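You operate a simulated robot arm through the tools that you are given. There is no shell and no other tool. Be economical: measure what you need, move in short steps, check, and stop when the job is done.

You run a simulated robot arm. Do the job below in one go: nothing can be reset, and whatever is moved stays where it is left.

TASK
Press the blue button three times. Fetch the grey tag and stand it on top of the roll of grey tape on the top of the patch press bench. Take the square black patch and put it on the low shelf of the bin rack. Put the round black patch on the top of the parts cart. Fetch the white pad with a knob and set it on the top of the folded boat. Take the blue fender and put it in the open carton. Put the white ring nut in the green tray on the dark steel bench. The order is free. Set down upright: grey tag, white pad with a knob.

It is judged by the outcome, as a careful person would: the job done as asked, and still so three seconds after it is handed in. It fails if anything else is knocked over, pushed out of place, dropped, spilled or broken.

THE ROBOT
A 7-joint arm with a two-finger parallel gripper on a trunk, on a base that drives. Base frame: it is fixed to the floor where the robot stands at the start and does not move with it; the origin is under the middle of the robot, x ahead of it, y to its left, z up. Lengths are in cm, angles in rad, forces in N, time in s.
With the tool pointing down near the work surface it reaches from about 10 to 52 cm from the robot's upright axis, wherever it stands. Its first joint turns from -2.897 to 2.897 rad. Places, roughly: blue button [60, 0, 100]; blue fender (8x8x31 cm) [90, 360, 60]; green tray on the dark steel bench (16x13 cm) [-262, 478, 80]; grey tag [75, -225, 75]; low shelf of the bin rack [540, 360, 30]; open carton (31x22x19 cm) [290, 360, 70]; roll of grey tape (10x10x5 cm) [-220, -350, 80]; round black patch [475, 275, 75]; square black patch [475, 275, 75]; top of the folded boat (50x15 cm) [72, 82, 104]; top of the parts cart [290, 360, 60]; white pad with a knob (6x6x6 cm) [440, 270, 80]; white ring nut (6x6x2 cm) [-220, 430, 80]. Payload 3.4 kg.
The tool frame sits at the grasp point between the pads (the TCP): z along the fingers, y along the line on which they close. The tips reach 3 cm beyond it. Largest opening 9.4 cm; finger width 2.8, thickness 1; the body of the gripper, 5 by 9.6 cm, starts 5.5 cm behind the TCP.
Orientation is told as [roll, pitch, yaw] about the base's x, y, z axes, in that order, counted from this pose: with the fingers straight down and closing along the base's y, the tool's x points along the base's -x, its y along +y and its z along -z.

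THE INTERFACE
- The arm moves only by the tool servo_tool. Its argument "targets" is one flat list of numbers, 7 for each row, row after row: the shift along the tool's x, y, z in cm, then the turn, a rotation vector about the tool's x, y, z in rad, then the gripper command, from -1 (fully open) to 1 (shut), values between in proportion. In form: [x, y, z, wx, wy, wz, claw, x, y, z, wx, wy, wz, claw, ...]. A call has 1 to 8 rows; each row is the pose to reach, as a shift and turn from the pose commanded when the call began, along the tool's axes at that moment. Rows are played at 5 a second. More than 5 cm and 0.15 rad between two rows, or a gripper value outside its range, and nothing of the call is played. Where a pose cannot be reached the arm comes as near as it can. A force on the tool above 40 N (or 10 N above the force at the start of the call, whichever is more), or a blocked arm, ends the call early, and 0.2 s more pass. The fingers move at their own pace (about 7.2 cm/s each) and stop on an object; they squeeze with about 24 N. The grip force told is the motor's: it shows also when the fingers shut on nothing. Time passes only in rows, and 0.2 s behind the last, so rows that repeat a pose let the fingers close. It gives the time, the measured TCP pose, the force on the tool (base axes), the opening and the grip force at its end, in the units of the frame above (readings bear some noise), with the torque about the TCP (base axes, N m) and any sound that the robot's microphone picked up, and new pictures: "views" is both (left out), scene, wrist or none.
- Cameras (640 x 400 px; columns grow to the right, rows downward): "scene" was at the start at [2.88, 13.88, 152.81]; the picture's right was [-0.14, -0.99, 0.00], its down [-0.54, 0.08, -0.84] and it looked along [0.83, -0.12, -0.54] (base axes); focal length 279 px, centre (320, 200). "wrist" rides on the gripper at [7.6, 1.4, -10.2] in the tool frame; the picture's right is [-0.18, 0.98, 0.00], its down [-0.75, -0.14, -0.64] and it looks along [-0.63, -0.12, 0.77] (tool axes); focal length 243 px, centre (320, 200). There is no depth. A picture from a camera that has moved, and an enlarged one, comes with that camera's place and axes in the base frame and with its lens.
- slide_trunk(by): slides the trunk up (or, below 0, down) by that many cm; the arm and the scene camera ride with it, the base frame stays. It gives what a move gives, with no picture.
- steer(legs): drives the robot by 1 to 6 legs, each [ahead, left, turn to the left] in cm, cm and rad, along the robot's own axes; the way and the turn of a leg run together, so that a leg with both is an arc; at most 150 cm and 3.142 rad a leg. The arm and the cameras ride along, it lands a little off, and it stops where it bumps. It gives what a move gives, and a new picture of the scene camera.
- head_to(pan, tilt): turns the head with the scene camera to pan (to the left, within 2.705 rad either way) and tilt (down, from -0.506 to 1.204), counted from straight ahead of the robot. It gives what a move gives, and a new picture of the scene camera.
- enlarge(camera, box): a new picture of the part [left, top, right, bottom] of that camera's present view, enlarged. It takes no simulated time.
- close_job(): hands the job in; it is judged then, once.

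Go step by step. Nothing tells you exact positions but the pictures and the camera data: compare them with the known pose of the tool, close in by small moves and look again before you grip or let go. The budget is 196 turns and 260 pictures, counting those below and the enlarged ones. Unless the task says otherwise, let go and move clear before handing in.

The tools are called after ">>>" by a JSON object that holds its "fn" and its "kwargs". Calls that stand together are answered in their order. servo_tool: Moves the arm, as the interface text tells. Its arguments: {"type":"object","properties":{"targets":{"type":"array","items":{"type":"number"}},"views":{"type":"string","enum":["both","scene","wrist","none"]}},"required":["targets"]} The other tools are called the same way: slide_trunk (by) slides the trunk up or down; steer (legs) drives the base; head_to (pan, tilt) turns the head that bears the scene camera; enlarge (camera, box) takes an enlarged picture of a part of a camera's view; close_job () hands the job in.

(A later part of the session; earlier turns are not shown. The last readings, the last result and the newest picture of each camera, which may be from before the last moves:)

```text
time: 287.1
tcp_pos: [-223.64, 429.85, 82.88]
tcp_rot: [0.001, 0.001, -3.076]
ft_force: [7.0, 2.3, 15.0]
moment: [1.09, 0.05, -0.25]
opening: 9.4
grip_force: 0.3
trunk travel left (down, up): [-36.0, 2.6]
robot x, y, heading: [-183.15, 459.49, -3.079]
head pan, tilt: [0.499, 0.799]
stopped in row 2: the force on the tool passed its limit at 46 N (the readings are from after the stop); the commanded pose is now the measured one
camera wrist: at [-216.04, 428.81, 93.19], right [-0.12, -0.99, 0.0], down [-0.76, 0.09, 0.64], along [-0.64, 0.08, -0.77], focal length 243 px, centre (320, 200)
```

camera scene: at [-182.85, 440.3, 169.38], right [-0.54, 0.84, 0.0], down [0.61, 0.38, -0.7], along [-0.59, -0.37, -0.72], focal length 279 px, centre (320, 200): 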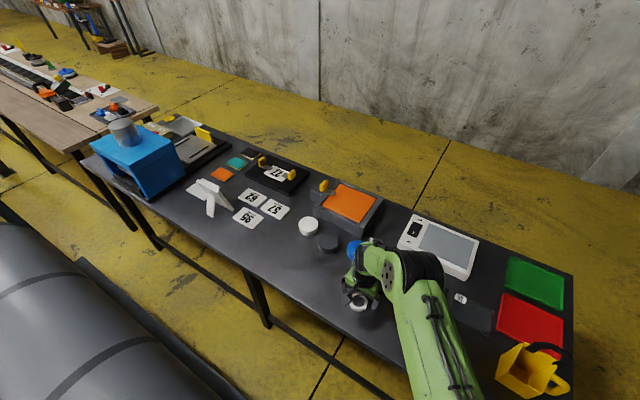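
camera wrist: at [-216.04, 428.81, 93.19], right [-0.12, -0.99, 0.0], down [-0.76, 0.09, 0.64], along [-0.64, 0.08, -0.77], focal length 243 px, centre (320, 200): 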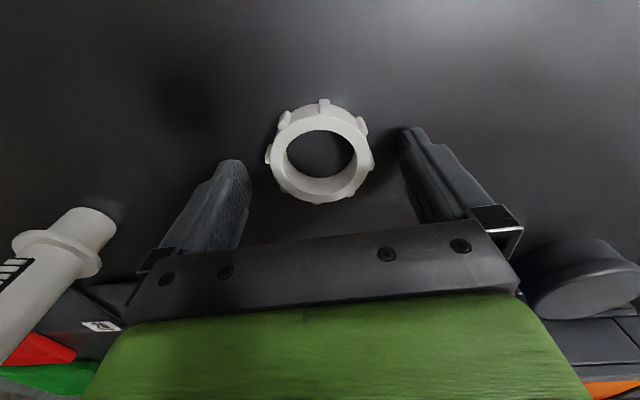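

Fingertips touched the bench; raise 0.4 cm and close on the nut.

>>> {"fn": "servo_tool", "kwargs": {"targets": [0, 0, -0.4, 0, 0, 0, -1, 0, 0, -0.4, 0, 0, 0, -0.3, 0, 0, -0.4, 0, 0, 0, 0.3, 0, 0, -0.4, 0, 0, 0, 1, 0, 0, -0.4, 0, 0, 0, 1], "views": "wrist"}}

```text
time: 288.3
tcp_pos: [-223.7, 429.79, 83.08]
tcp_rot: [0.001, 0.002, -3.074]
ft_force: [0.0, 0.3, 0.1]
moment: [0.0, 0.0, 0.03]
opening: 5.31
grip_force: 24.1
trunk travel left (down, up): [-36.0, 2.6]
robot x, y, heading: [-182.88, 459.42, -3.076]
head pan, tilt: [0.499, 0.799]
camera wrist: at [-216.14, 428.81, 93.41], right [-0.12, -0.99, 0.0], down [-0.76, 0.09, 0.64], along [-0.64, 0.08, -0.77], focal length 243 px, centre (320, 200)
```

wrist: 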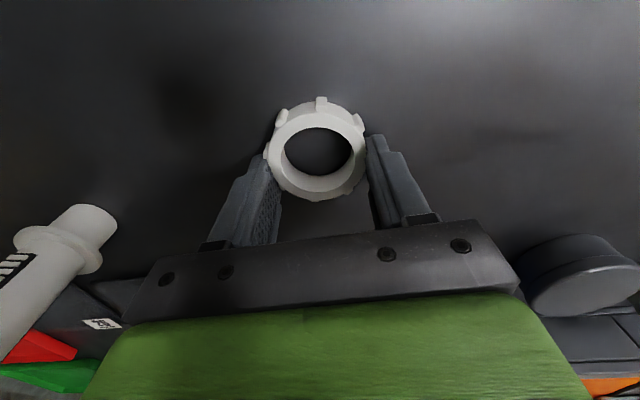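

Gripped (5.3 cm). Lifting straight up.

>>> {"fn": "servo_tool", "kwargs": {"targets": [0, 0, -2, 0, 0, 0, 1, 0, 0, -6, 0, 0, 0, 1, 0, 0, -10, 0, 0, 0, 1, 0, 0, -14, 0, 0, 0, 1, 0, 0, -18, 0, 0, 0, 1, 0, 0, -22, 0, 0, 0, 1, 0, 0, -26, 0, 0, 0, 1], "views": "wrist"}}

```text
time: 289.9
tcp_pos: [-223.65, 429.8, 109.32]
tcp_rot: [0.0, 0.002, -3.077]
ft_force: [0.3, -1.2, 0.6]
moment: [-0.03, 0.0, 0.0]
opening: 0.0
grip_force: 24.1
trunk travel left (down, up): [-36.0, 2.6]
robot x, y, heading: [-182.87, 459.42, -3.079]
head pan, tilt: [0.499, 0.799]
camera wrist: at [-216.12, 428.78, 119.45], right [-0.12, -0.99, 0.0], down [-0.76, 0.09, 0.64], along [-0.64, 0.08, -0.77], focal length 243 px, centre (320, 200)
```

wrist: 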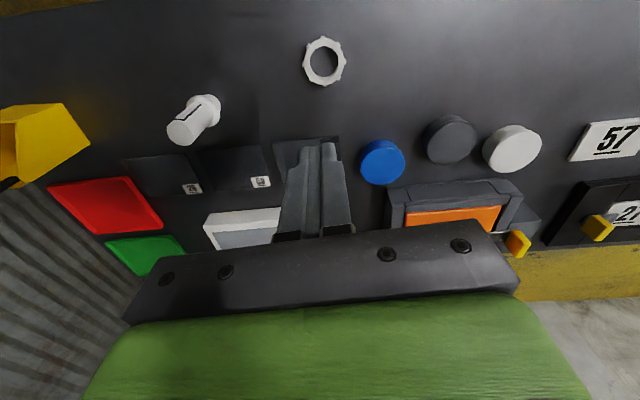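

The nut slipped out and still sits at about [-223.5, 429.3]; I gripped too high. Retrying with the tips right on the bench.

>>> {"fn": "servo_tool", "kwargs": {"targets": [0, 0.2, 4, 0, 0, 0, -1, 0, 0.2, 8, 0, 0, 0, -1, 0, 0.2, 12, 0, 0, 0, -1, 0, 0.2, 16, 0, 0, 0, -1, 0, 0.2, 20, 0, 0, 0, -1, 0, 0.2, 23, 0, 0, 0, -1], "views": "wrist"}}

>>> {"fn": "servo_tool", "kwargs": {"targets": [0, 0, 1.5, 0, 0, 0, -1, 0, 0, 2.7, 0, 0, 0, -1, 0, 0, 3.0, 0, 0, 0, -1, 0, 0, 3.2, 0, 0, 0, -1, 0, 0, 3.4, 0, 0, 0, -1], "views": "wrist"}}

```text
time: 291.3
tcp_pos: [-223.82, 429.58, 86.23]
tcp_rot: [0.001, 0.001, -3.074]
ft_force: [-1.0, -0.6, -0.2]
moment: [0.0, 0.0, 0.03]
opening: 9.4
grip_force: 0.0
trunk travel left (down, up): [-36.0, 2.6]
robot x, y, heading: [-182.96, 459.29, -3.079]
head pan, tilt: [0.499, 0.799]
camera wrist: at [-216.29, 428.54, 96.45], right [-0.12, -0.99, 0.0], down [-0.76, 0.09, 0.64], along [-0.64, 0.08, -0.77], focal length 243 px, centre (320, 200)
```

wrist: 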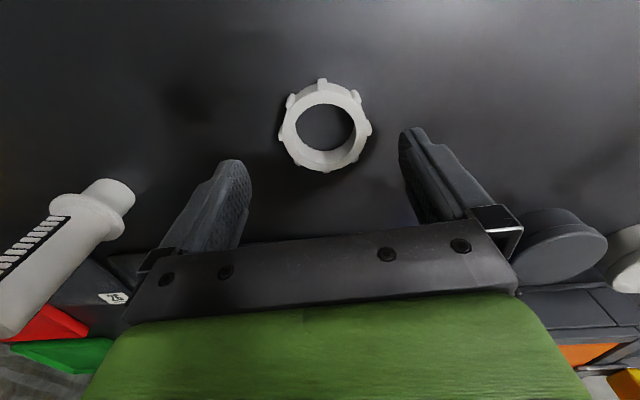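

```text
time: 292.5
tcp_pos: [-223.77, 429.58, 83.01]
tcp_rot: [0.0, -0.002, -3.075]
ft_force: [0.0, 0.2, 8.8]
moment: [0.47, -0.09, 0.03]
opening: 9.4
grip_force: 0.0
trunk travel left (down, up): [-36.0, 2.6]
robot x, y, heading: [-183.19, 459.57, -3.081]
head pan, tilt: [0.499, 0.799]
camera wrist: at [-216.16, 428.62, 93.17], right [-0.12, -0.99, 0.0], down [-0.76, 0.09, 0.64], along [-0.64, 0.08, -0.77], focal length 243 px, centre (320, 200)
```

wrist: 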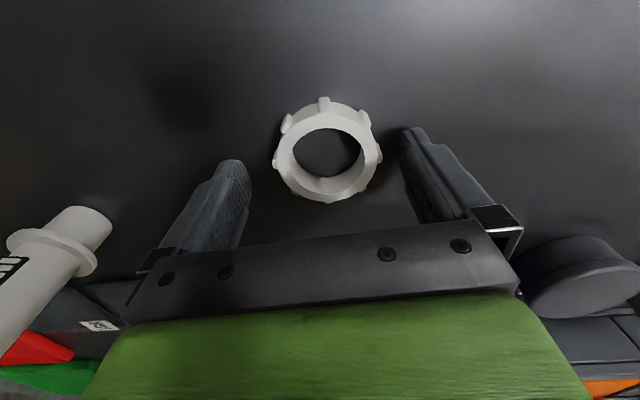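

>>> {"fn": "enlarge", "kwargs": {"camera": "wrist", "box": [200, 80, 440, 230]}}

>>> {"fn": "enlarge", "kwargs": {"camera": "scene", "box": [310, 230, 430, 305]}}

```text
2.67 times, centred on (320, 155) of wrist
camera zoom: at [-216.16, 428.62, 93.17], right [-0.12, -0.99, 0.0], down [-0.76, 0.09, 0.64], along [-0.64, 0.08, -0.77], focal length 647 px, centre (320, 320)
```

zoom: 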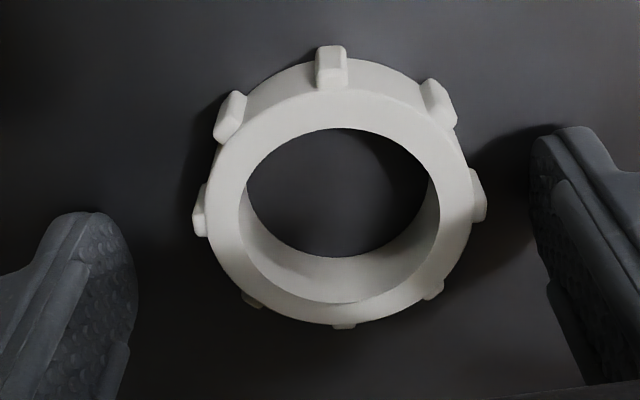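

```text
5.33 times, centred on (370, 268) of scene
camera zoom: at [-182.73, 440.4, 169.41], right [-0.54, 0.84, 0.0], down [0.6, 0.38, -0.7], along [-0.59, -0.37, -0.72], focal length 1488 px, centre (53, -160)
```

zoom: 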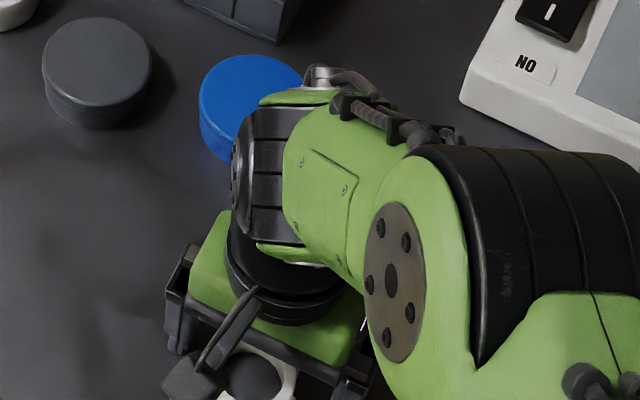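

The nut has 8 lugs, and it lies about 0.9 cm nearer than the finger line. I'll shift and rotate 0.28 rad so each pad bears on two lugs, then close and lift slowly.

>>> {"fn": "servo_tool", "kwargs": {"targets": [0, 0, -0.6, 0, 0, 0, -1, 0.4, 0.23, -0.6, 0, 0, -0.14, -1, 0.87, 0.46, -0.6, 0, 0, -0.28, -1, 0.87, 0.46, -0.3, 0, 0, -0.28, -1, 0.87, 0.46, 0.0, 0, 0, -0.28, -1], "views": "wrist"}}

>>> {"fn": "enlarge", "kwargs": {"camera": "wrist", "box": [200, 80, 440, 230]}}

```text
time: 293.7
tcp_pos: [-222.82, 429.26, 83.12]
tcp_rot: [0.0, -0.002, -2.794]
ft_force: [0.5, 0.3, 9.4]
moment: [0.54, 0.02, 0.13]
opening: 9.39
grip_force: 0.0
trunk travel left (down, up): [-36.0, 2.6]
robot x, y, heading: [-183.37, 459.3, -3.076]
head pan, tilt: [0.499, 0.799]
camera wrist: at [-215.19, 430.39, 93.16], right [0.16, -0.99, 0.0], down [-0.76, -0.12, 0.64], along [-0.63, -0.1, -0.77], focal length 243 px, centre (320, 200)
```

wrist: 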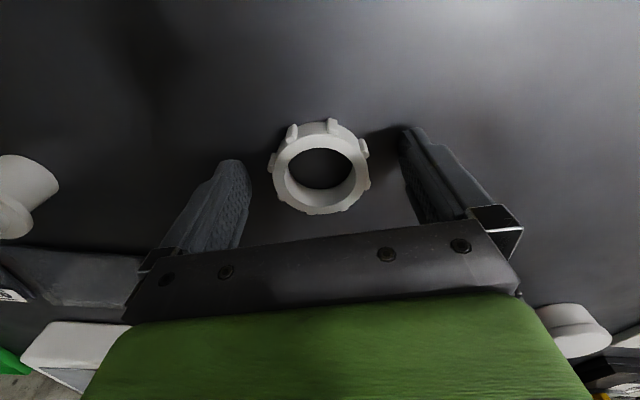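

```text
2.67 times, centred on (320, 155) of wrist
camera zoom: at [-215.19, 430.39, 93.16], right [0.16, -0.99, 0.0], down [-0.76, -0.12, 0.64], along [-0.63, -0.1, -0.77], focal length 647 px, centre (320, 320)
```

zoom: 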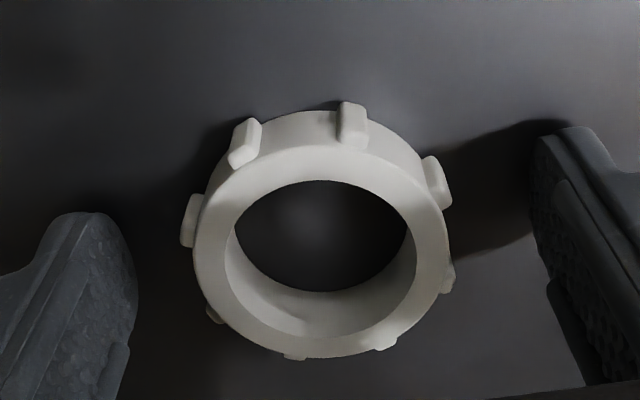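

>>> {"fn": "servo_tool", "kwargs": {"targets": [-0.4, 0, -0.2, 0, 0, 0, -1, -0.4, 0, 0, 0, 0, 0, -0.3, -0.4, 0, 0, 0, 0, 0, 0.3, -0.4, 0, 0, 0, 0, 0, 1, -0.4, 0, 0, 0, 0, 0, 1, -0.4, 0, -0.5, 0, 0, 0, 1, -0.4, 0, -1.0, 0, 0, 0, 1], "views": "wrist"}}

>>> {"fn": "enlarge", "kwargs": {"camera": "wrist", "box": [200, 80, 440, 230]}}

```text
time: 295.3
tcp_pos: [-223.0, 429.14, 83.76]
tcp_rot: [0.002, 0.002, -2.796]
ft_force: [-0.8, 0.5, -0.1]
moment: [0.0, 0.02, 0.0]
opening: 5.39
grip_force: 24.2
trunk travel left (down, up): [-36.0, 2.6]
robot x, y, heading: [-183.15, 459.32, -3.072]
head pan, tilt: [0.499, 0.799]
camera wrist: at [-215.56, 430.24, 94.02], right [0.16, -0.99, 0.0], down [-0.76, -0.12, 0.64], along [-0.63, -0.1, -0.77], focal length 243 px, centre (320, 200)
```

wrist: 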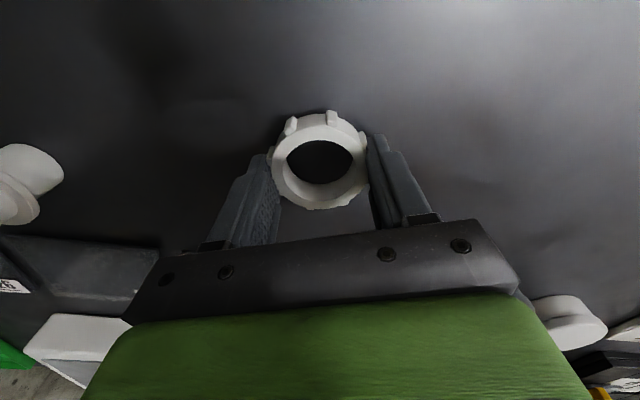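

```text
2.67 times, centred on (320, 155) of wrist
camera zoom: at [-215.56, 430.24, 94.02], right [0.16, -0.99, 0.0], down [-0.76, -0.12, 0.64], along [-0.63, -0.1, -0.77], focal length 647 px, centre (320, 320)
```

zoom: 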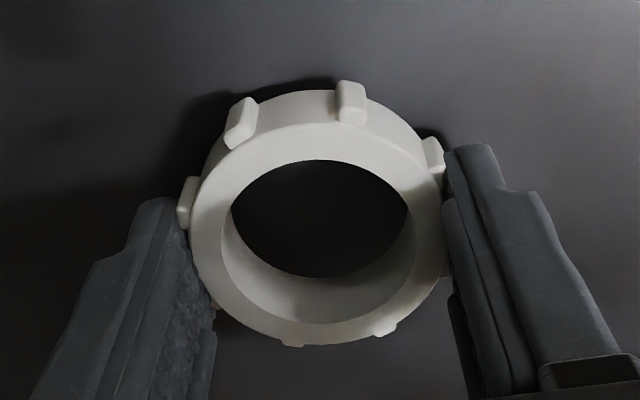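

The pads now bear on two lugs each. Lifting slowly.

>>> {"fn": "servo_tool", "kwargs": {"targets": [0, 0, -0.8, 0, 0, 0, 1, 0, 0, -1.6, 0, 0, 0, 1, 0, 0, -2.4, 0, 0, 0, 1, 0, 0, -3.2, 0, 0, 0, 1, 0, 0, -4, 0, 0, 0, 1], "views": "wrist"}}

```text
time: 296.5
tcp_pos: [-223.14, 429.11, 87.86]
tcp_rot: [0.001, -0.001, -2.796]
ft_force: [0.2, -0.6, -0.3]
moment: [0.0, 0.02, 0.0]
opening: 5.37
grip_force: 23.5
trunk travel left (down, up): [-36.0, 2.6]
robot x, y, heading: [-183.05, 459.36, -3.077]
head pan, tilt: [0.499, 0.799]
camera wrist: at [-215.62, 430.28, 98.03], right [0.16, -0.99, 0.0], down [-0.76, -0.12, 0.64], along [-0.63, -0.1, -0.77], focal length 243 px, centre (320, 200)
```

wrist: 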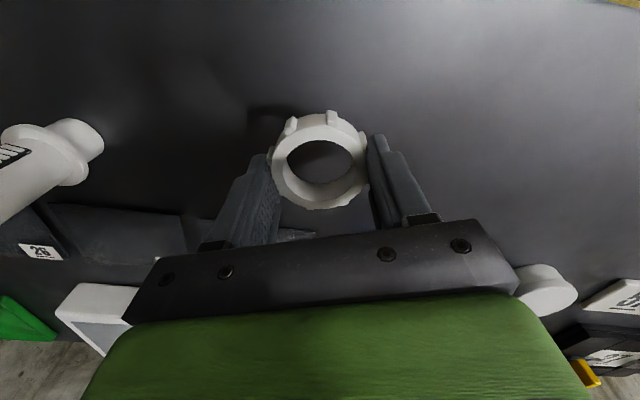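

Held. Raising, then driving to the bench's north end to reach the green tray at about [-262, 478].

>>> {"fn": "servo_tool", "kwargs": {"targets": [0, 0, -4, 0, 0, 0, 1, 0, 0, -8, 0, 0, 0, 1, 0, 0, -12, 0, 0, 0, 1, 0, 0, -16, 0, 0, 0, 1, 0, 0, -20, 0, 0, 0, 1, 0, 0, -24, 0, 0, 0, 1], "views": "none"}}

>>> {"fn": "steer", "kwargs": {"legs": [[0, -68, 0], [53, 0, 0]]}}

>>> {"fn": "head_to", "kwargs": {"pan": 0.9, "tilt": 0.9}}

```text
time: 297.9
tcp_pos: [-223.08, 429.05, 112.02]
tcp_rot: [0.0, -0.003, -2.796]
ft_force: [0.2, -0.6, -0.3]
moment: [-0.03, 0.0, 0.02]
opening: 5.38
grip_force: 24.0
trunk travel left (down, up): [-36.0, 2.6]
robot x, y, heading: [-182.71, 459.57, -3.07]
head pan, tilt: [0.499, 0.799]
```

```text
time: 304.4
tcp_pos: [-281.22, 493.64, 112.06]
tcp_rot: [0.0, 0.001, -2.793]
ft_force: [0.2, -0.8, 0.0]
moment: [0.02, 0.01, 0.0]
opening: 5.4
grip_force: 24.0
trunk travel left (down, up): [-36.0, 2.6]
robot x, y, heading: [-241.24, 524.42, -3.074]
head pan, tilt: [0.499, 0.799]
camera scene: at [-240.98, 505.14, 169.39], right [-0.54, 0.84, 0.0], down [0.6, 0.39, -0.7], along [-0.59, -0.38, -0.72], focal length 279 px, centre (320, 200)
```

scene: 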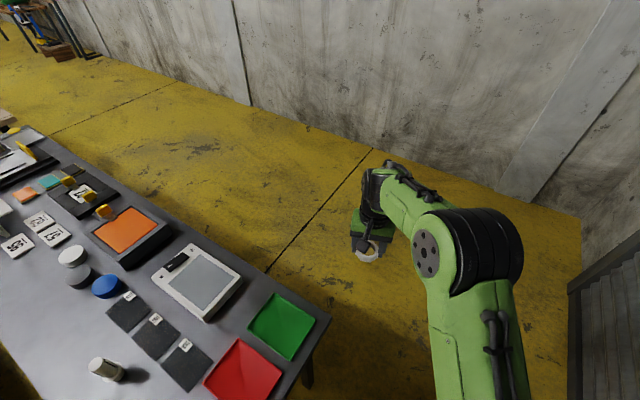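

```text
time: 305.2
tcp_pos: [-281.17, 493.67, 112.05]
tcp_rot: [0.0, 0.0, -2.793]
ft_force: [-1.3, 0.5, 0.0]
moment: [-0.02, 0.02, -0.02]
opening: 5.37
grip_force: 24.7
trunk travel left (down, up): [-36.0, 2.6]
robot x, y, heading: [-240.8, 524.36, -3.069]
head pan, tilt: [0.901, 0.901]
camera scene: at [-238.39, 503.27, 168.6], right [-0.82, 0.57, 0.0], down [0.44, 0.65, -0.62], along [-0.35, -0.51, -0.78], focal length 279 px, centre (320, 200)
```

scene: 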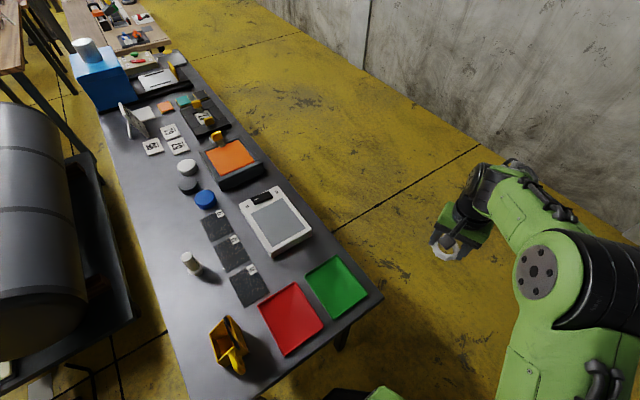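

Tray centre ≈[-262.5, 478]. Swinging the nut above it.

>>> {"fn": "servo_tool", "kwargs": {"targets": [2.0, 3.5, 0, 0, 0, 0, 1, 4.1, 7.1, 0, 0, 0, 0, 1, 6.1, 10.6, 1, 0, 0, 0, 1, 8.1, 14.1, 3, 0, 0, 0, 1, 10.2, 17.7, 5, 0, 0, 0, 1, 12.2, 21.2, 7, 0, 0, 0, 1, 12.2, 21.2, 11, 0, 0, 0, 1, 12.2, 21.2, 16, 0, 0, 0, 1]}}

```text
time: 307.1
tcp_pos: [-262.56, 477.8, 95.95]
tcp_rot: [-0.001, 0.001, -2.792]
ft_force: [-0.5, -0.7, -0.8]
moment: [0.01, 0.0, 0.04]
opening: 5.38
grip_force: 23.7
trunk travel left (down, up): [-36.0, 2.6]
robot x, y, heading: [-241.13, 524.07, -3.074]
head pan, tilt: [0.901, 0.901]
camera scene: at [-238.38, 503.09, 168.57], right [-0.82, 0.57, 0.0], down [0.44, 0.65, -0.62], along [-0.35, -0.51, -0.78], focal length 279 px, centre (320, 200)
camera wrist: at [-254.97, 479.03, 106.11], right [0.16, -0.99, 0.0], down [-0.76, -0.12, 0.64], along [-0.63, -0.11, -0.77], focal length 243 px, centre (320, 200)
```

scene: 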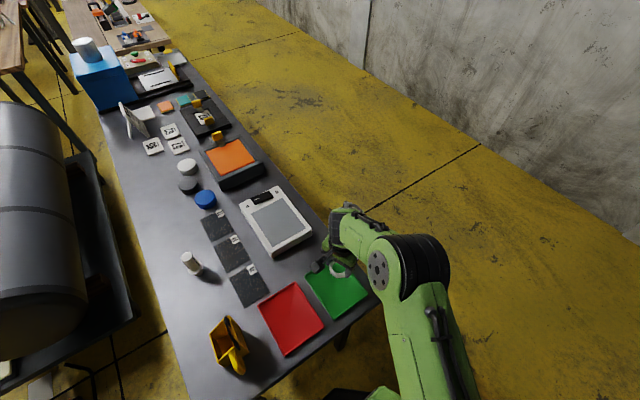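
wrist: 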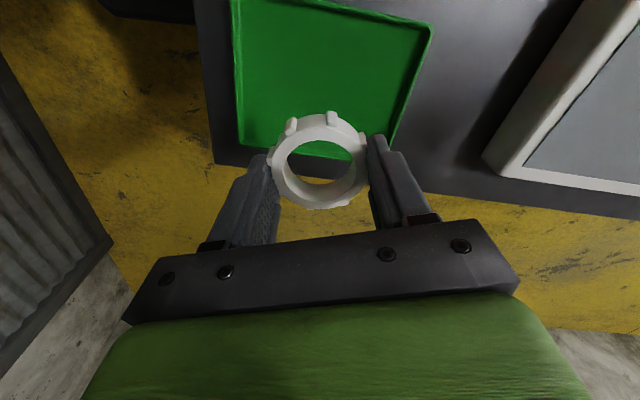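

Over the tray. Nudging 1 cm toward its centre and lowering.

>>> {"fn": "servo_tool", "kwargs": {"targets": [1, 0.3, 3, 0, 0, 0, 1, 1, 0.3, 6, 0, 0, 0, 1, 1, 0.3, 9, 0, 0, 0, 1, 1, 0.3, 11, 0, 0, 0, 1, 1, 0.3, 11.5, 0, 0, 0, 1, 1, 0.3, 12, 0, 0, 0, 1], "views": "wrist"}}

```text
time: 308.4
tcp_pos: [-261.44, 477.98, 84.05]
tcp_rot: [0.001, 0.0, -2.793]
ft_force: [-0.1, -0.2, 0.1]
moment: [-0.01, 0.02, -0.02]
opening: 5.38
grip_force: 24.4
trunk travel left (down, up): [-36.0, 2.6]
robot x, y, heading: [-241.17, 524.01, -3.069]
head pan, tilt: [0.901, 0.901]
camera wrist: at [-253.92, 479.17, 94.19], right [0.16, -0.99, 0.0], down [-0.76, -0.13, 0.64], along [-0.63, -0.1, -0.77], focal length 243 px, centre (320, 200)
```

wrist: 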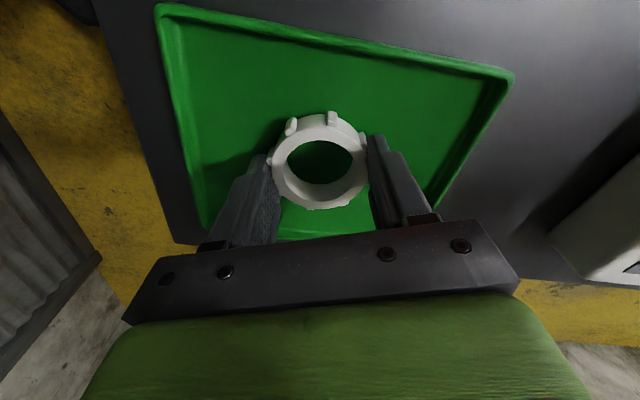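

>>> {"fn": "servo_tool", "kwargs": {"targets": [0.6, 0, 0.3, 0, 0, 0, 1, 0.6, 0, 0.6, 0, 0, 0, 1, 0.6, 0, 0.8, 0, 0, 0, 1, 0.6, 0, 1.0, 0, 0, 0, 1], "views": "none"}}

```text
time: 309.5
tcp_pos: [-260.91, 478.2, 83.58]
tcp_rot: [0.005, -0.003, -2.795]
ft_force: [3.9, 10.0, 22.0]
moment: [1.02, -0.09, -0.11]
opening: 5.38
grip_force: 24.6
trunk travel left (down, up): [-36.0, 2.6]
robot x, y, heading: [-241.03, 524.48, -3.074]
head pan, tilt: [0.901, 0.901]
stopped in row 4: the force on the tool passed its limit at 42 N (the readings are from after the stop); the commanded pose is now the measured one
```

Touching the tray floor. Raise a hair, open, and lift away.

>>> {"fn": "servo_tool", "kwargs": {"targets": [0, 0, -0.2, 0, 0, 0, 1, 0, 0, -0.2, 0, 0, 0, 0, 0, 0, -0.2, 0, 0, 0, -0.5, 0, 0, -0.2, 0, 0, 0, -0.5, 0, 0, -2, 0, 0, 0, -0.5, 0, 0, -6, 0, 0, 0, -0.5, 0, 0, -10, 0, 0, 0, -0.5], "views": "wrist"}}

```text
time: 311.1
tcp_pos: [-260.82, 478.07, 93.29]
tcp_rot: [0.003, -0.001, -2.792]
ft_force: [0.0, 0.6, 0.4]
moment: [-0.01, 0.0, 0.0]
opening: 7.03
grip_force: 0.1
trunk travel left (down, up): [-36.0, 2.6]
robot x, y, heading: [-241.58, 524.36, -3.076]
head pan, tilt: [0.901, 0.901]
camera wrist: at [-253.32, 479.25, 103.56], right [0.16, -0.99, 0.0], down [-0.76, -0.12, 0.64], along [-0.63, -0.11, -0.77], focal length 243 px, centre (320, 200)
```

wrist: 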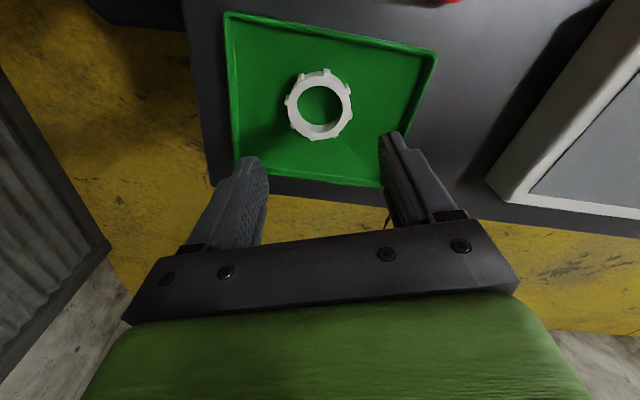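

Nut sits in the green tray. Raising and folding the arm forward before driving east.

>>> {"fn": "servo_tool", "kwargs": {"targets": [0, 0, -4, 0, 0, 0, 0, 0, 0, -8, 0, 0, 0, 0, 0, -2, -12, 0, 0, 0, 0, 0.4, -5, -16, 0, 0, 0.05, 0, 1, -9, -18, 0, 0, 0.1, 0, 1.5, -13.5, -20, 0, 0, 0.15, 0, 2, -18, -20, 0, 0, 0.2, 0, 2.5, -22.5, -20, 0, 0, 0.28, 0], "views": "none"}}

>>> {"fn": "servo_tool", "kwargs": {"targets": [1, -4, 0, 0, 0, 0, 0, 2, -8, 0, 0, 0, 0, 0, 3, -12, 0, 0, 0, 0, 0, 4, -16, 0, 0, 0, 0, 0, 5, -20, 0, 0, 0, 0, 0, 6, -24, 0, 0, 0, 0, 0], "views": "none"}}

```text
refused: row 4 steps farther than a row can; nothing moved
```

```text
time: 312.5
tcp_pos: [-263.37, 502.46, 93.16]
tcp_rot: [0.011, -0.007, -2.795]
ft_force: [-0.2, -18.7, 0.2]
moment: [2.22, 0.01, -1.79]
opening: 4.69
grip_force: 0.0
trunk travel left (down, up): [-36.0, 2.6]
robot x, y, heading: [-241.14, 524.06, -3.074]
head pan, tilt: [0.901, 0.901]
```

The first (lifting) call was refused and the second ran at low height, so let me look before anything else.

>>> {"fn": "servo_tool", "kwargs": {"targets": [0, 0, -1, 0, 0, 0, 0]}}

```text
time: 312.9
tcp_pos: [-263.33, 502.55, 94.28]
tcp_rot: [0.009, -0.007, -2.797]
ft_force: [-4.2, -33.5, -20.0]
moment: [3.34, 1.39, -3.05]
opening: 4.72
grip_force: 0.1
trunk travel left (down, up): [-36.0, 2.6]
robot x, y, heading: [-240.99, 524.22, -3.076]
head pan, tilt: [0.901, 0.901]
camera scene: at [-238.38, 503.37, 168.62], right [-0.82, 0.57, 0.0], down [0.44, 0.65, -0.62], along [-0.35, -0.51, -0.78], focal length 279 px, centre (320, 200)
camera wrist: at [-255.84, 503.74, 104.4], right [0.16, -0.99, 0.01], down [-0.75, -0.11, 0.65], along [-0.64, -0.11, -0.76], focal length 243 px, centre (320, 200)
```

scene: 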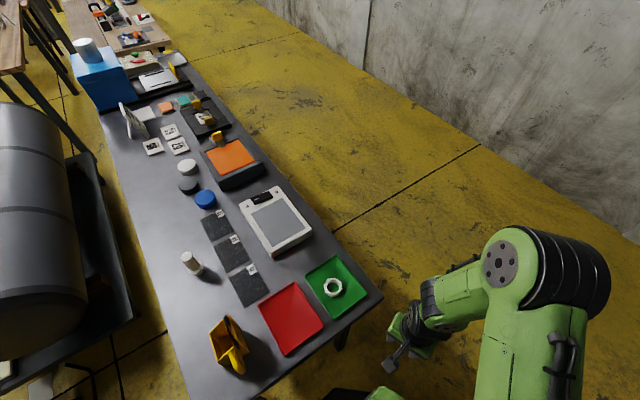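
wrist: 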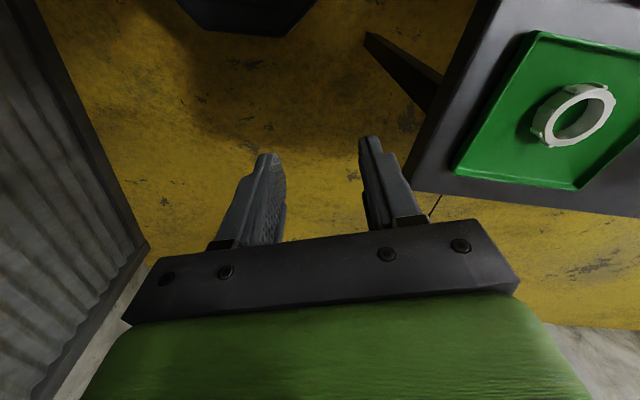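

Nothing was disturbed; the hand is pressing against the robot's own body. I'll move away from it slightly, then raise.

>>> {"fn": "servo_tool", "kwargs": {"targets": [-1, 2, 1, 0, 0, 0, 0, -2, 4, 1, 0, 0, 0, 0], "views": "none"}}

>>> {"fn": "servo_tool", "kwargs": {"targets": [-1, 0, -3, 0, 0, 0, 0, -2, 0, -6, 0, 0, 0, 0, -3, 0, -9, 0, 0, 0, 0, -4, 0, -12, 0, 0, 0, 0, -5, 0, -15, 0, 0, 0, 0, -6, 0, -18, 0, 0, 0, 0], "views": "none"}}

```text
time: 313.5
tcp_pos: [-263.9, 498.25, 93.16]
tcp_rot: [0.0, -0.003, -2.793]
ft_force: [0.2, 0.4, 0.5]
moment: [-0.03, -0.01, 0.0]
opening: 4.71
grip_force: 0.0
trunk travel left (down, up): [-36.0, 2.6]
robot x, y, heading: [-240.93, 524.39, -3.071]
head pan, tilt: [0.901, 0.901]
```

```text
time: 314.9
tcp_pos: [-269.43, 496.34, 111.4]
tcp_rot: [0.004, -0.003, -2.793]
ft_force: [0.3, -0.1, 1.0]
moment: [0.01, 0.02, 0.0]
opening: 4.72
grip_force: 0.0
trunk travel left (down, up): [-36.0, 2.6]
robot x, y, heading: [-241.06, 524.44, -3.071]
head pan, tilt: [0.901, 0.901]
```

>>> {"fn": "servo_tool", "kwargs": {"targets": [-0.6, -4.2, 0, 0, 0, 0.04, 0, -1.2, -8.4, 0, 0, 0, 0.08, 0, -1.6, -12.6, 0, 0, 0, 0.12, 0, -1.8, -16.8, 0, 0, 0, 0.16, 0, -1.8, -21, 0, 0, 0, 0.2, 0, -1.8, -25, 0, 0, 0, 0.24, 0, -1.8, -29, 0, 0, 0, 0.28, 0], "views": "none"}}

>>> {"fn": "steer", "kwargs": {"legs": [[0, 0, 3.07], [140, 0, 0], [100, 0, 0]]}}

>>> {"fn": "head_to", "kwargs": {"pan": -0.7, "tilt": 0.5}}

```text
time: 316.5
tcp_pos: [-281.22, 523.05, 111.06]
tcp_rot: [0.005, -0.002, -3.074]
ft_force: [-0.5, 0.0, -1.0]
moment: [0.01, -0.01, 0.02]
opening: 4.69
grip_force: 0.0
trunk travel left (down, up): [-36.0, 2.6]
robot x, y, heading: [-241.29, 524.3, -3.074]
head pan, tilt: [0.901, 0.901]
```

```text
time: 335.4
tcp_pos: [37.59, 518.16, 111.05]
tcp_rot: [0.003, -0.002, -0.012]
ft_force: [-0.7, -0.1, 0.0]
moment: [0.01, 0.02, -0.03]
opening: 4.69
grip_force: 0.0
trunk travel left (down, up): [-36.0, 2.6]
robot x, y, heading: [-2.55, 520.13, -0.01]
head pan, tilt: [0.901, 0.901]
camera scene: at [-3.43, 541.23, 168.6], right [0.78, -0.63, 0.0], down [-0.49, -0.61, -0.62], along [0.39, 0.48, -0.78], focal length 279 px, centre (320, 200)
```

scene: 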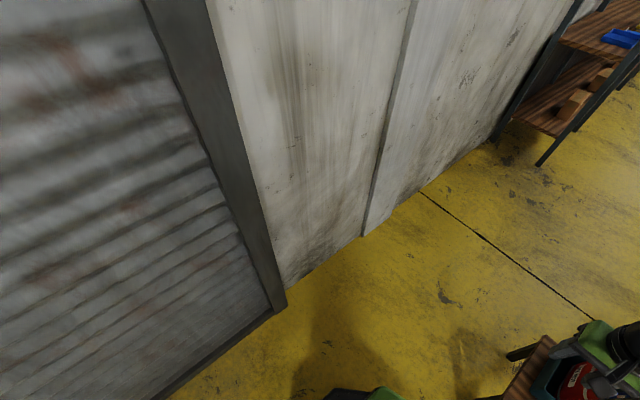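

```text
time: 337.1
tcp_pos: [37.55, 518.17, 111.11]
tcp_rot: [0.004, -0.001, -0.008]
ft_force: [0.1, -0.4, -0.3]
moment: [-0.01, 0.05, -0.01]
opening: 4.69
grip_force: 0.1
trunk travel left (down, up): [-36.0, 2.6]
robot x, y, heading: [-2.11, 520.17, -0.01]
head pan, tilt: [-0.7, 0.499]
camera scene: at [-1.31, 529.44, 171.99], right [-0.65, -0.76, 0.0], down [-0.36, 0.31, -0.88], along [0.67, -0.57, -0.48], focal length 279 px, centre (320, 200)
```

scene: 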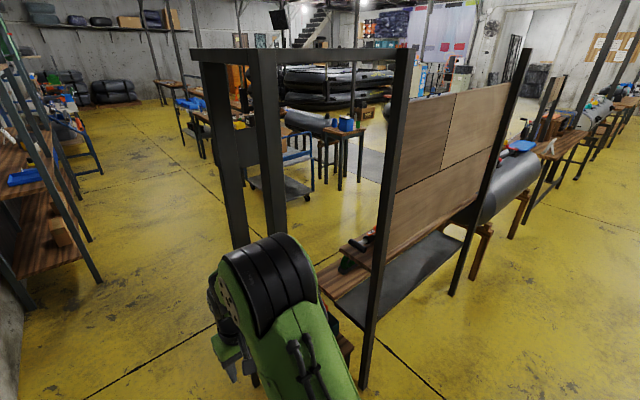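

A frame stands ahead; the fender should be on the board bench near [90, 360]. I'll back off and move south to see its west face.

>>> {"fn": "steer", "kwargs": {"legs": [[-50, 0, 0], [0, -130, 0]]}}

>>> {"fn": "head_to", "kwargs": {"pan": 0.0, "tilt": 0.5}}

```text
time: 346.2
tcp_pos: [-12.38, 386.69, 111.17]
tcp_rot: [0.005, -0.001, 0.0]
ft_force: [-0.1, 0.3, -0.5]
moment: [0.0, 0.03, -0.06]
opening: 4.7
grip_force: 0.1
trunk travel left (down, up): [-36.0, 2.6]
robot x, y, heading: [-52.5, 387.95, 0.002]
head pan, tilt: [-0.7, 0.499]
camera scene: at [-51.39, 397.54, 171.99], right [-0.64, -0.77, 0.0], down [-0.37, 0.31, -0.88], along [0.67, -0.56, -0.48], focal length 279 px, centre (320, 200)
```

scene: 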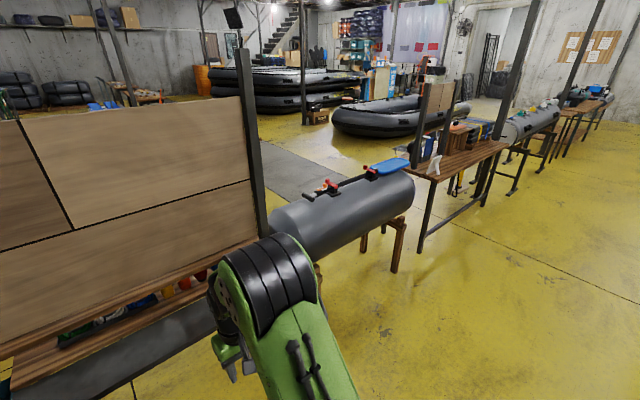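

```text
time: 347.3
tcp_pos: [-12.32, 386.87, 111.16]
tcp_rot: [0.004, 0.0, 0.0]
ft_force: [-0.1, 0.4, 0.1]
moment: [0.01, 0.01, 0.01]
opening: 4.71
grip_force: 0.0
trunk travel left (down, up): [-36.0, 2.6]
robot x, y, heading: [-52.38, 388.34, 0.004]
head pan, tilt: [0.0, 0.499]
camera scene: at [-49.25, 403.41, 171.99], right [0.0, -1.0, 0.0], down [-0.48, 0.0, -0.88], along [0.88, 0.0, -0.48], focal length 279 px, centre (320, 200)
```

scene: 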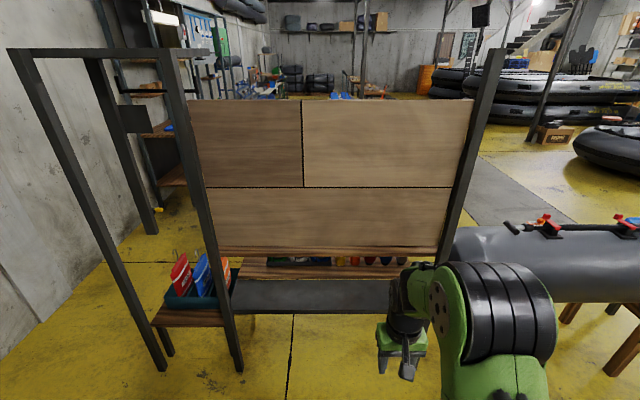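

>>> {"fn": "enlarge", "kwargs": {"camera": "scene", "box": [150, 230, 470, 330]}}

```text
2.00 times, centred on (310, 280) of scene
camera zoom: at [-49.25, 403.41, 171.99], right [0.0, -1.0, 0.0], down [-0.48, 0.0, -0.88], along [0.88, 0.0, -0.48], focal length 558 px, centre (340, 40)
```

zoom: 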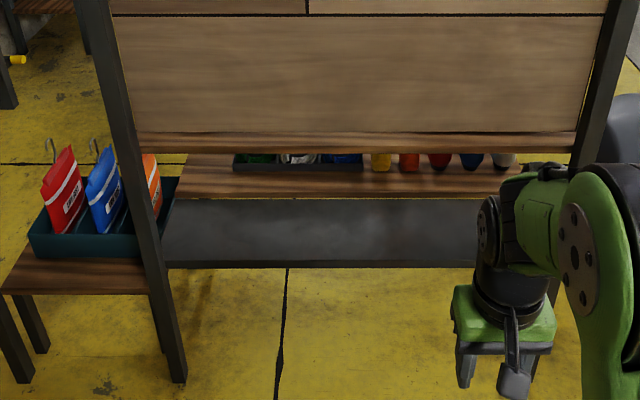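

The row of coloured items stands on the east side of the board; the blue one near [90, 360] is likely the fender. I'll go round the north side to reach it.

>>> {"fn": "steer", "kwargs": {"legs": [[0, 149, 0], [0, 13, 0], [149, 0, 0], [70, 0, 0]]}}

>>> {"fn": "head_to", "kwargs": {"pan": -1.8, "tilt": 0.5}}

```text
time: 365.9
tcp_pos: [203.24, 554.18, 111.07]
tcp_rot: [0.002, -0.001, 0.023]
ft_force: [0.5, 0.3, -0.8]
moment: [0.0, 0.02, -0.01]
opening: 4.71
grip_force: 0.0
trunk travel left (down, up): [-36.0, 2.6]
robot x, y, heading: [163.32, 555.05, 0.029]
head pan, tilt: [0.0, 0.499]
camera scene: at [165.98, 570.15, 171.99], right [0.02, -1.0, 0.0], down [-0.48, -0.01, -0.88], along [0.88, 0.02, -0.48], focal length 279 px, centre (320, 200)
```

scene: 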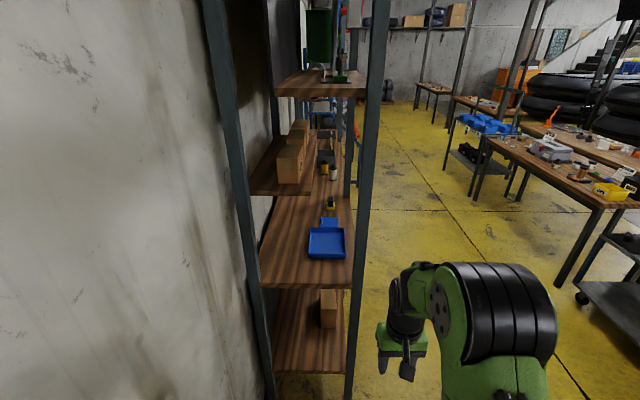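

```text
time: 367.7
tcp_pos: [203.13, 554.32, 111.13]
tcp_rot: [0.003, -0.001, 0.022]
ft_force: [0.2, 1.0, 0.6]
moment: [0.01, -0.02, 0.01]
opening: 4.73
grip_force: 0.1
trunk travel left (down, up): [-36.0, 2.6]
robot x, y, heading: [163.17, 555.06, 0.024]
head pan, tilt: [-1.799, 0.499]
camera scene: at [155.0, 561.02, 171.99], right [-0.98, 0.2, 0.0], down [0.1, 0.47, -0.88], along [-0.18, -0.86, -0.48], focal length 279 px, centre (320, 200)
```

scene: 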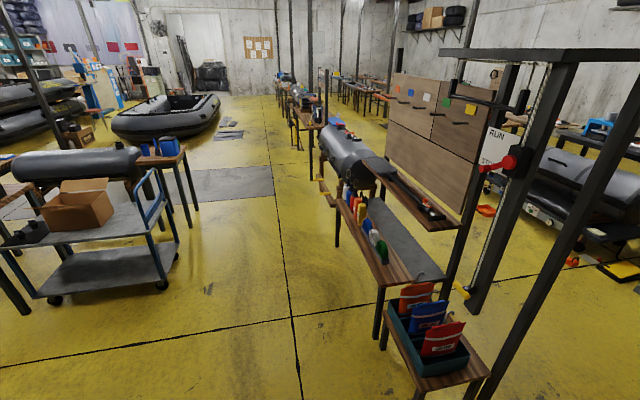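

>>> {"fn": "enlarge", "kwargs": {"camera": "scene", "box": [310, 160, 470, 260]}}

>>> {"fn": "enlarge", "kwargs": {"camera": "scene", "box": [0, 130, 240, 280]}}

```text
4.00 times, centred on (390, 210) of scene
camera zoom: at [155.0, 561.02, 171.99], right [-0.98, 0.2, 0.0], down [0.1, 0.47, -0.88], along [-0.18, -0.86, -0.48], focal length 1116 px, centre (40, 160)
```

zoom: 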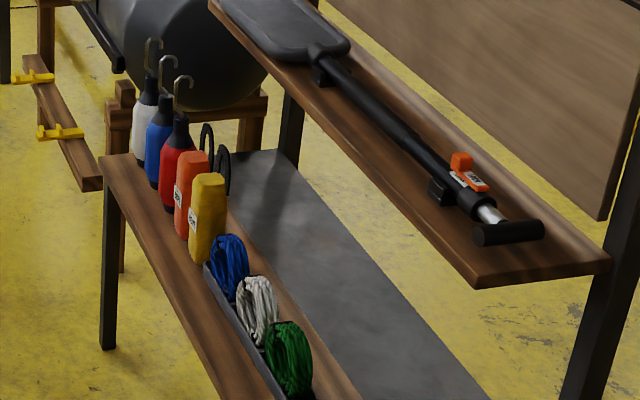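

```text
2.67 times, centred on (120, 205) of scene
camera zoom: at [155.0, 561.02, 171.99], right [-0.98, 0.2, 0.0], down [0.1, 0.47, -0.88], along [-0.18, -0.86, -0.48], focal length 744 px, centre (853, 187)
```

zoom: 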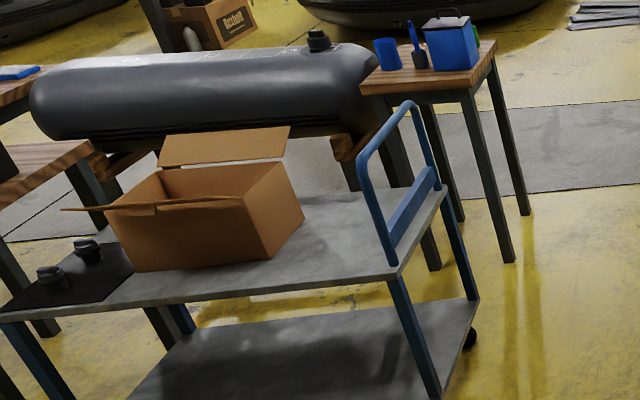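

The blue fender stands between a white and a red one (z≈45–76, at about [85, 352]), with a hook on top. I'll drive round to face it from the east.

>>> {"fn": "steer", "kwargs": {"legs": [[0, 0, -3.14], [0, 149, 0], [0, 52, 0]]}}

>>> {"fn": "head_to", "kwargs": {"pan": 0.2, "tilt": 0.9}}

```text
time: 385.2
tcp_pos: [121.54, 354.74, 111.16]
tcp_rot: [0.003, -0.002, 3.131]
ft_force: [0.6, 0.2, -1.0]
moment: [0.01, 0.0, -0.01]
opening: 4.71
grip_force: 0.1
trunk travel left (down, up): [-36.0, 2.6]
robot x, y, heading: [161.37, 352.97, 3.13]
head pan, tilt: [-1.799, 0.499]
camera scene: at [169.51, 346.35, 171.99], right [0.97, -0.24, 0.0], down [-0.11, -0.46, -0.88], along [0.21, 0.85, -0.48], focal length 279 px, centre (320, 200)
```

scene: 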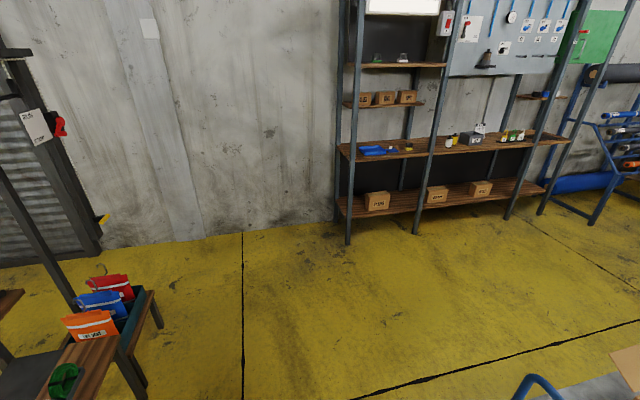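

```text
time: 387.1
tcp_pos: [121.58, 354.81, 111.08]
tcp_rot: [0.004, -0.001, 3.132]
ft_force: [0.9, 0.1, -0.2]
moment: [0.03, -0.04, -0.01]
opening: 4.71
grip_force: 0.0
trunk travel left (down, up): [-36.0, 2.6]
robot x, y, heading: [161.7, 352.89, 3.136]
head pan, tilt: [0.201, 0.901]
camera scene: at [159.95, 336.15, 168.6], right [-0.19, 0.98, 0.0], down [0.77, 0.15, -0.62], along [-0.61, -0.12, -0.78], focal length 279 px, centre (320, 200)
```

scene: 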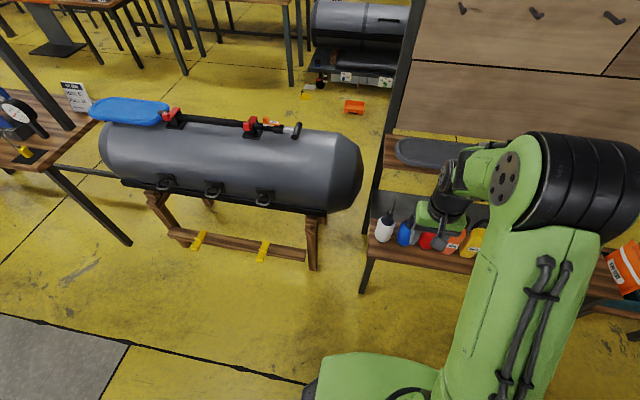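

>>> {"fn": "enlarge", "kwargs": {"camera": "scene", "box": [350, 180, 510, 280]}}

>>> {"fn": "enlarge", "kwargs": {"camera": "wrist", "box": [0, 0, 640, 400]}}

```text
4.00 times, centred on (430, 230) of scene
camera zoom: at [159.95, 336.15, 168.6], right [-0.19, 0.98, 0.0], down [0.77, 0.15, -0.62], along [-0.61, -0.12, -0.78], focal length 1116 px, centre (-120, 80)
```

zoom: 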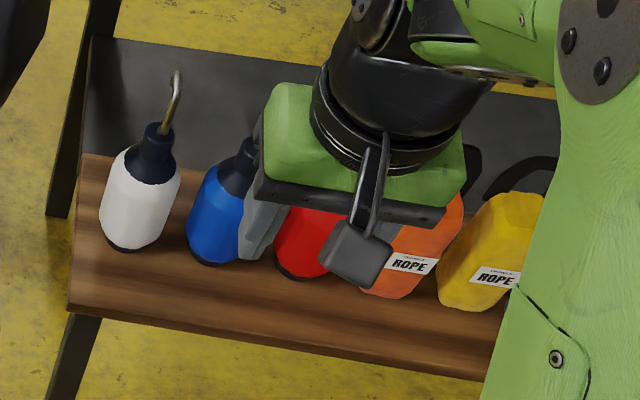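

```text
1.00 times, centred on (320, 200) of wrist (not enlarged: the box is as wide or as high as the picture)
camera zoom: at [129.01, 353.23, 121.32], right [-0.2, -0.98, 0.0], down [-0.75, 0.15, 0.64], along [-0.63, 0.12, -0.77], focal length 243 px, centre (320, 200)
```

zoom: 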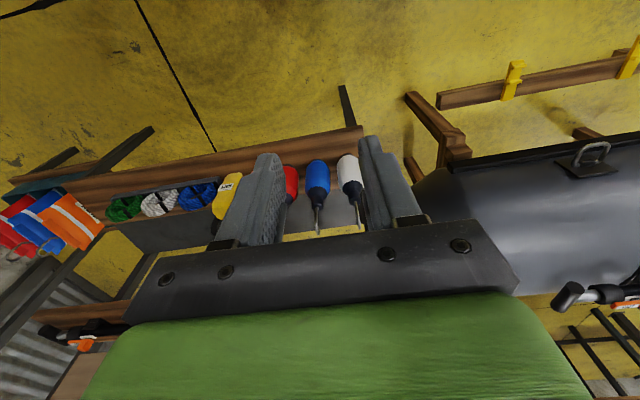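

The blue fender stands at about [85, 362], body z≈52–65, a narrow black neck at z≈68–71 and a hook up to ≈81. I'll grip the neck from the east with a tilted tool, so first position in front of it.

>>> {"fn": "steer", "kwargs": {"legs": [[14, -7.5, 0.01]]}}

>>> {"fn": "servo_tool", "kwargs": {"targets": [0, 0, 0, 0, -0.13, 0, -0.2, 0, 0, 0, 0, -0.26, 0, -0.2, 0, 0, 0, 0, -0.39, 0, -0.2, 0, 0, 0, 0, -0.52, 0, -0.2, 0, 0, 0, 0, -0.65, 0, -0.2, 0, 0, 0, 0, -0.78, 0, -0.2, 0, 0, 0, 0, -0.91, 0, -0.2], "views": "none"}}

>>> {"fn": "slide_trunk", "kwargs": {"by": -35}}

>>> {"fn": "head_to", "kwargs": {"pan": 0.4, "tilt": 0.75}}

>>> {"fn": "enlarge", "kwargs": {"camera": "wrist", "box": [0, 0, 640, 400]}}

```text
time: 388.5
tcp_pos: [107.41, 361.89, 111.17]
tcp_rot: [0.004, -0.001, -3.139]
ft_force: [0.2, 0.7, -0.4]
moment: [-0.02, -0.01, 0.04]
opening: 4.71
grip_force: 0.0
trunk travel left (down, up): [-36.0, 2.6]
robot x, y, heading: [147.28, 360.33, -3.138]
head pan, tilt: [0.201, 0.901]
camera scene: at [146.06, 343.73, 168.61], right [-0.2, 0.98, 0.0], down [0.77, 0.16, -0.62], along [-0.61, -0.13, -0.78], focal length 279 px, centre (320, 200)
```

scene: 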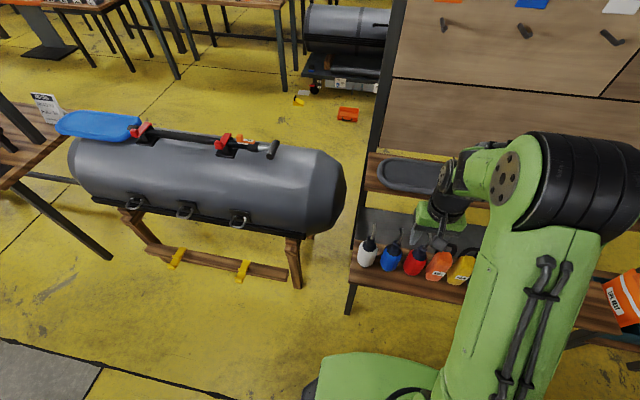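

```text
time: 390.1
tcp_pos: [105.71, 362.12, 113.28]
tcp_rot: [0.005, -0.848, 3.137]
ft_force: [0.1, -0.6, 0.7]
moment: [0.02, 0.01, -0.01]
opening: 5.63
grip_force: 0.0
out of reach, approached as far as the arm can: row 6, 7
trunk travel left (down, up): [-36.0, 2.6]
robot x, y, heading: [147.19, 360.63, -3.143]
head pan, tilt: [0.201, 0.901]
```

```text
time: 393.5
tcp_pos: [105.57, 362.07, 78.24]
tcp_rot: [0.008, -0.846, 3.139]
ft_force: [-0.3, -0.1, 0.8]
moment: [-0.01, -0.01, 0.0]
opening: 5.63
grip_force: 0.0
trunk travel left (down, up): [-1.0, 37.6]
robot x, y, heading: [147.52, 360.21, -3.139]
head pan, tilt: [0.201, 0.901]
```

```text
time: 394.3
tcp_pos: [105.61, 362.11, 78.29]
tcp_rot: [0.007, -0.845, 3.137]
ft_force: [-1.2, 0.1, 0.3]
moment: [0.0, -0.01, 0.0]
opening: 5.66
grip_force: 0.0
trunk travel left (down, up): [-1.0, 37.6]
robot x, y, heading: [147.71, 360.71, -3.144]
head pan, tilt: [0.4, 0.75]
camera scene: at [145.92, 341.97, 134.76], right [-0.39, 0.92, 0.0], down [0.63, 0.27, -0.73], along [-0.67, -0.29, -0.68], focal length 279 px, centre (320, 200)
```

scene: 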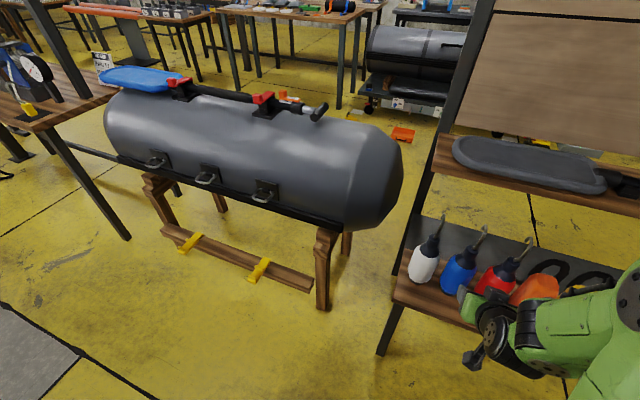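

```text
1.00 times, centred on (320, 200) of wrist (not enlarged: the box is as wide or as high as the picture)
camera zoom: at [118.19, 360.68, 79.27], right [-0.12, -0.98, 0.14], down [-0.02, 0.15, 0.99], along [-0.99, 0.12, -0.04], focal length 243 px, centre (320, 200)
```

zoom: 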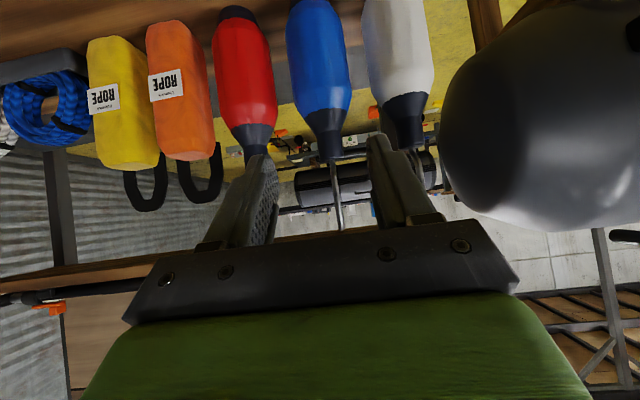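

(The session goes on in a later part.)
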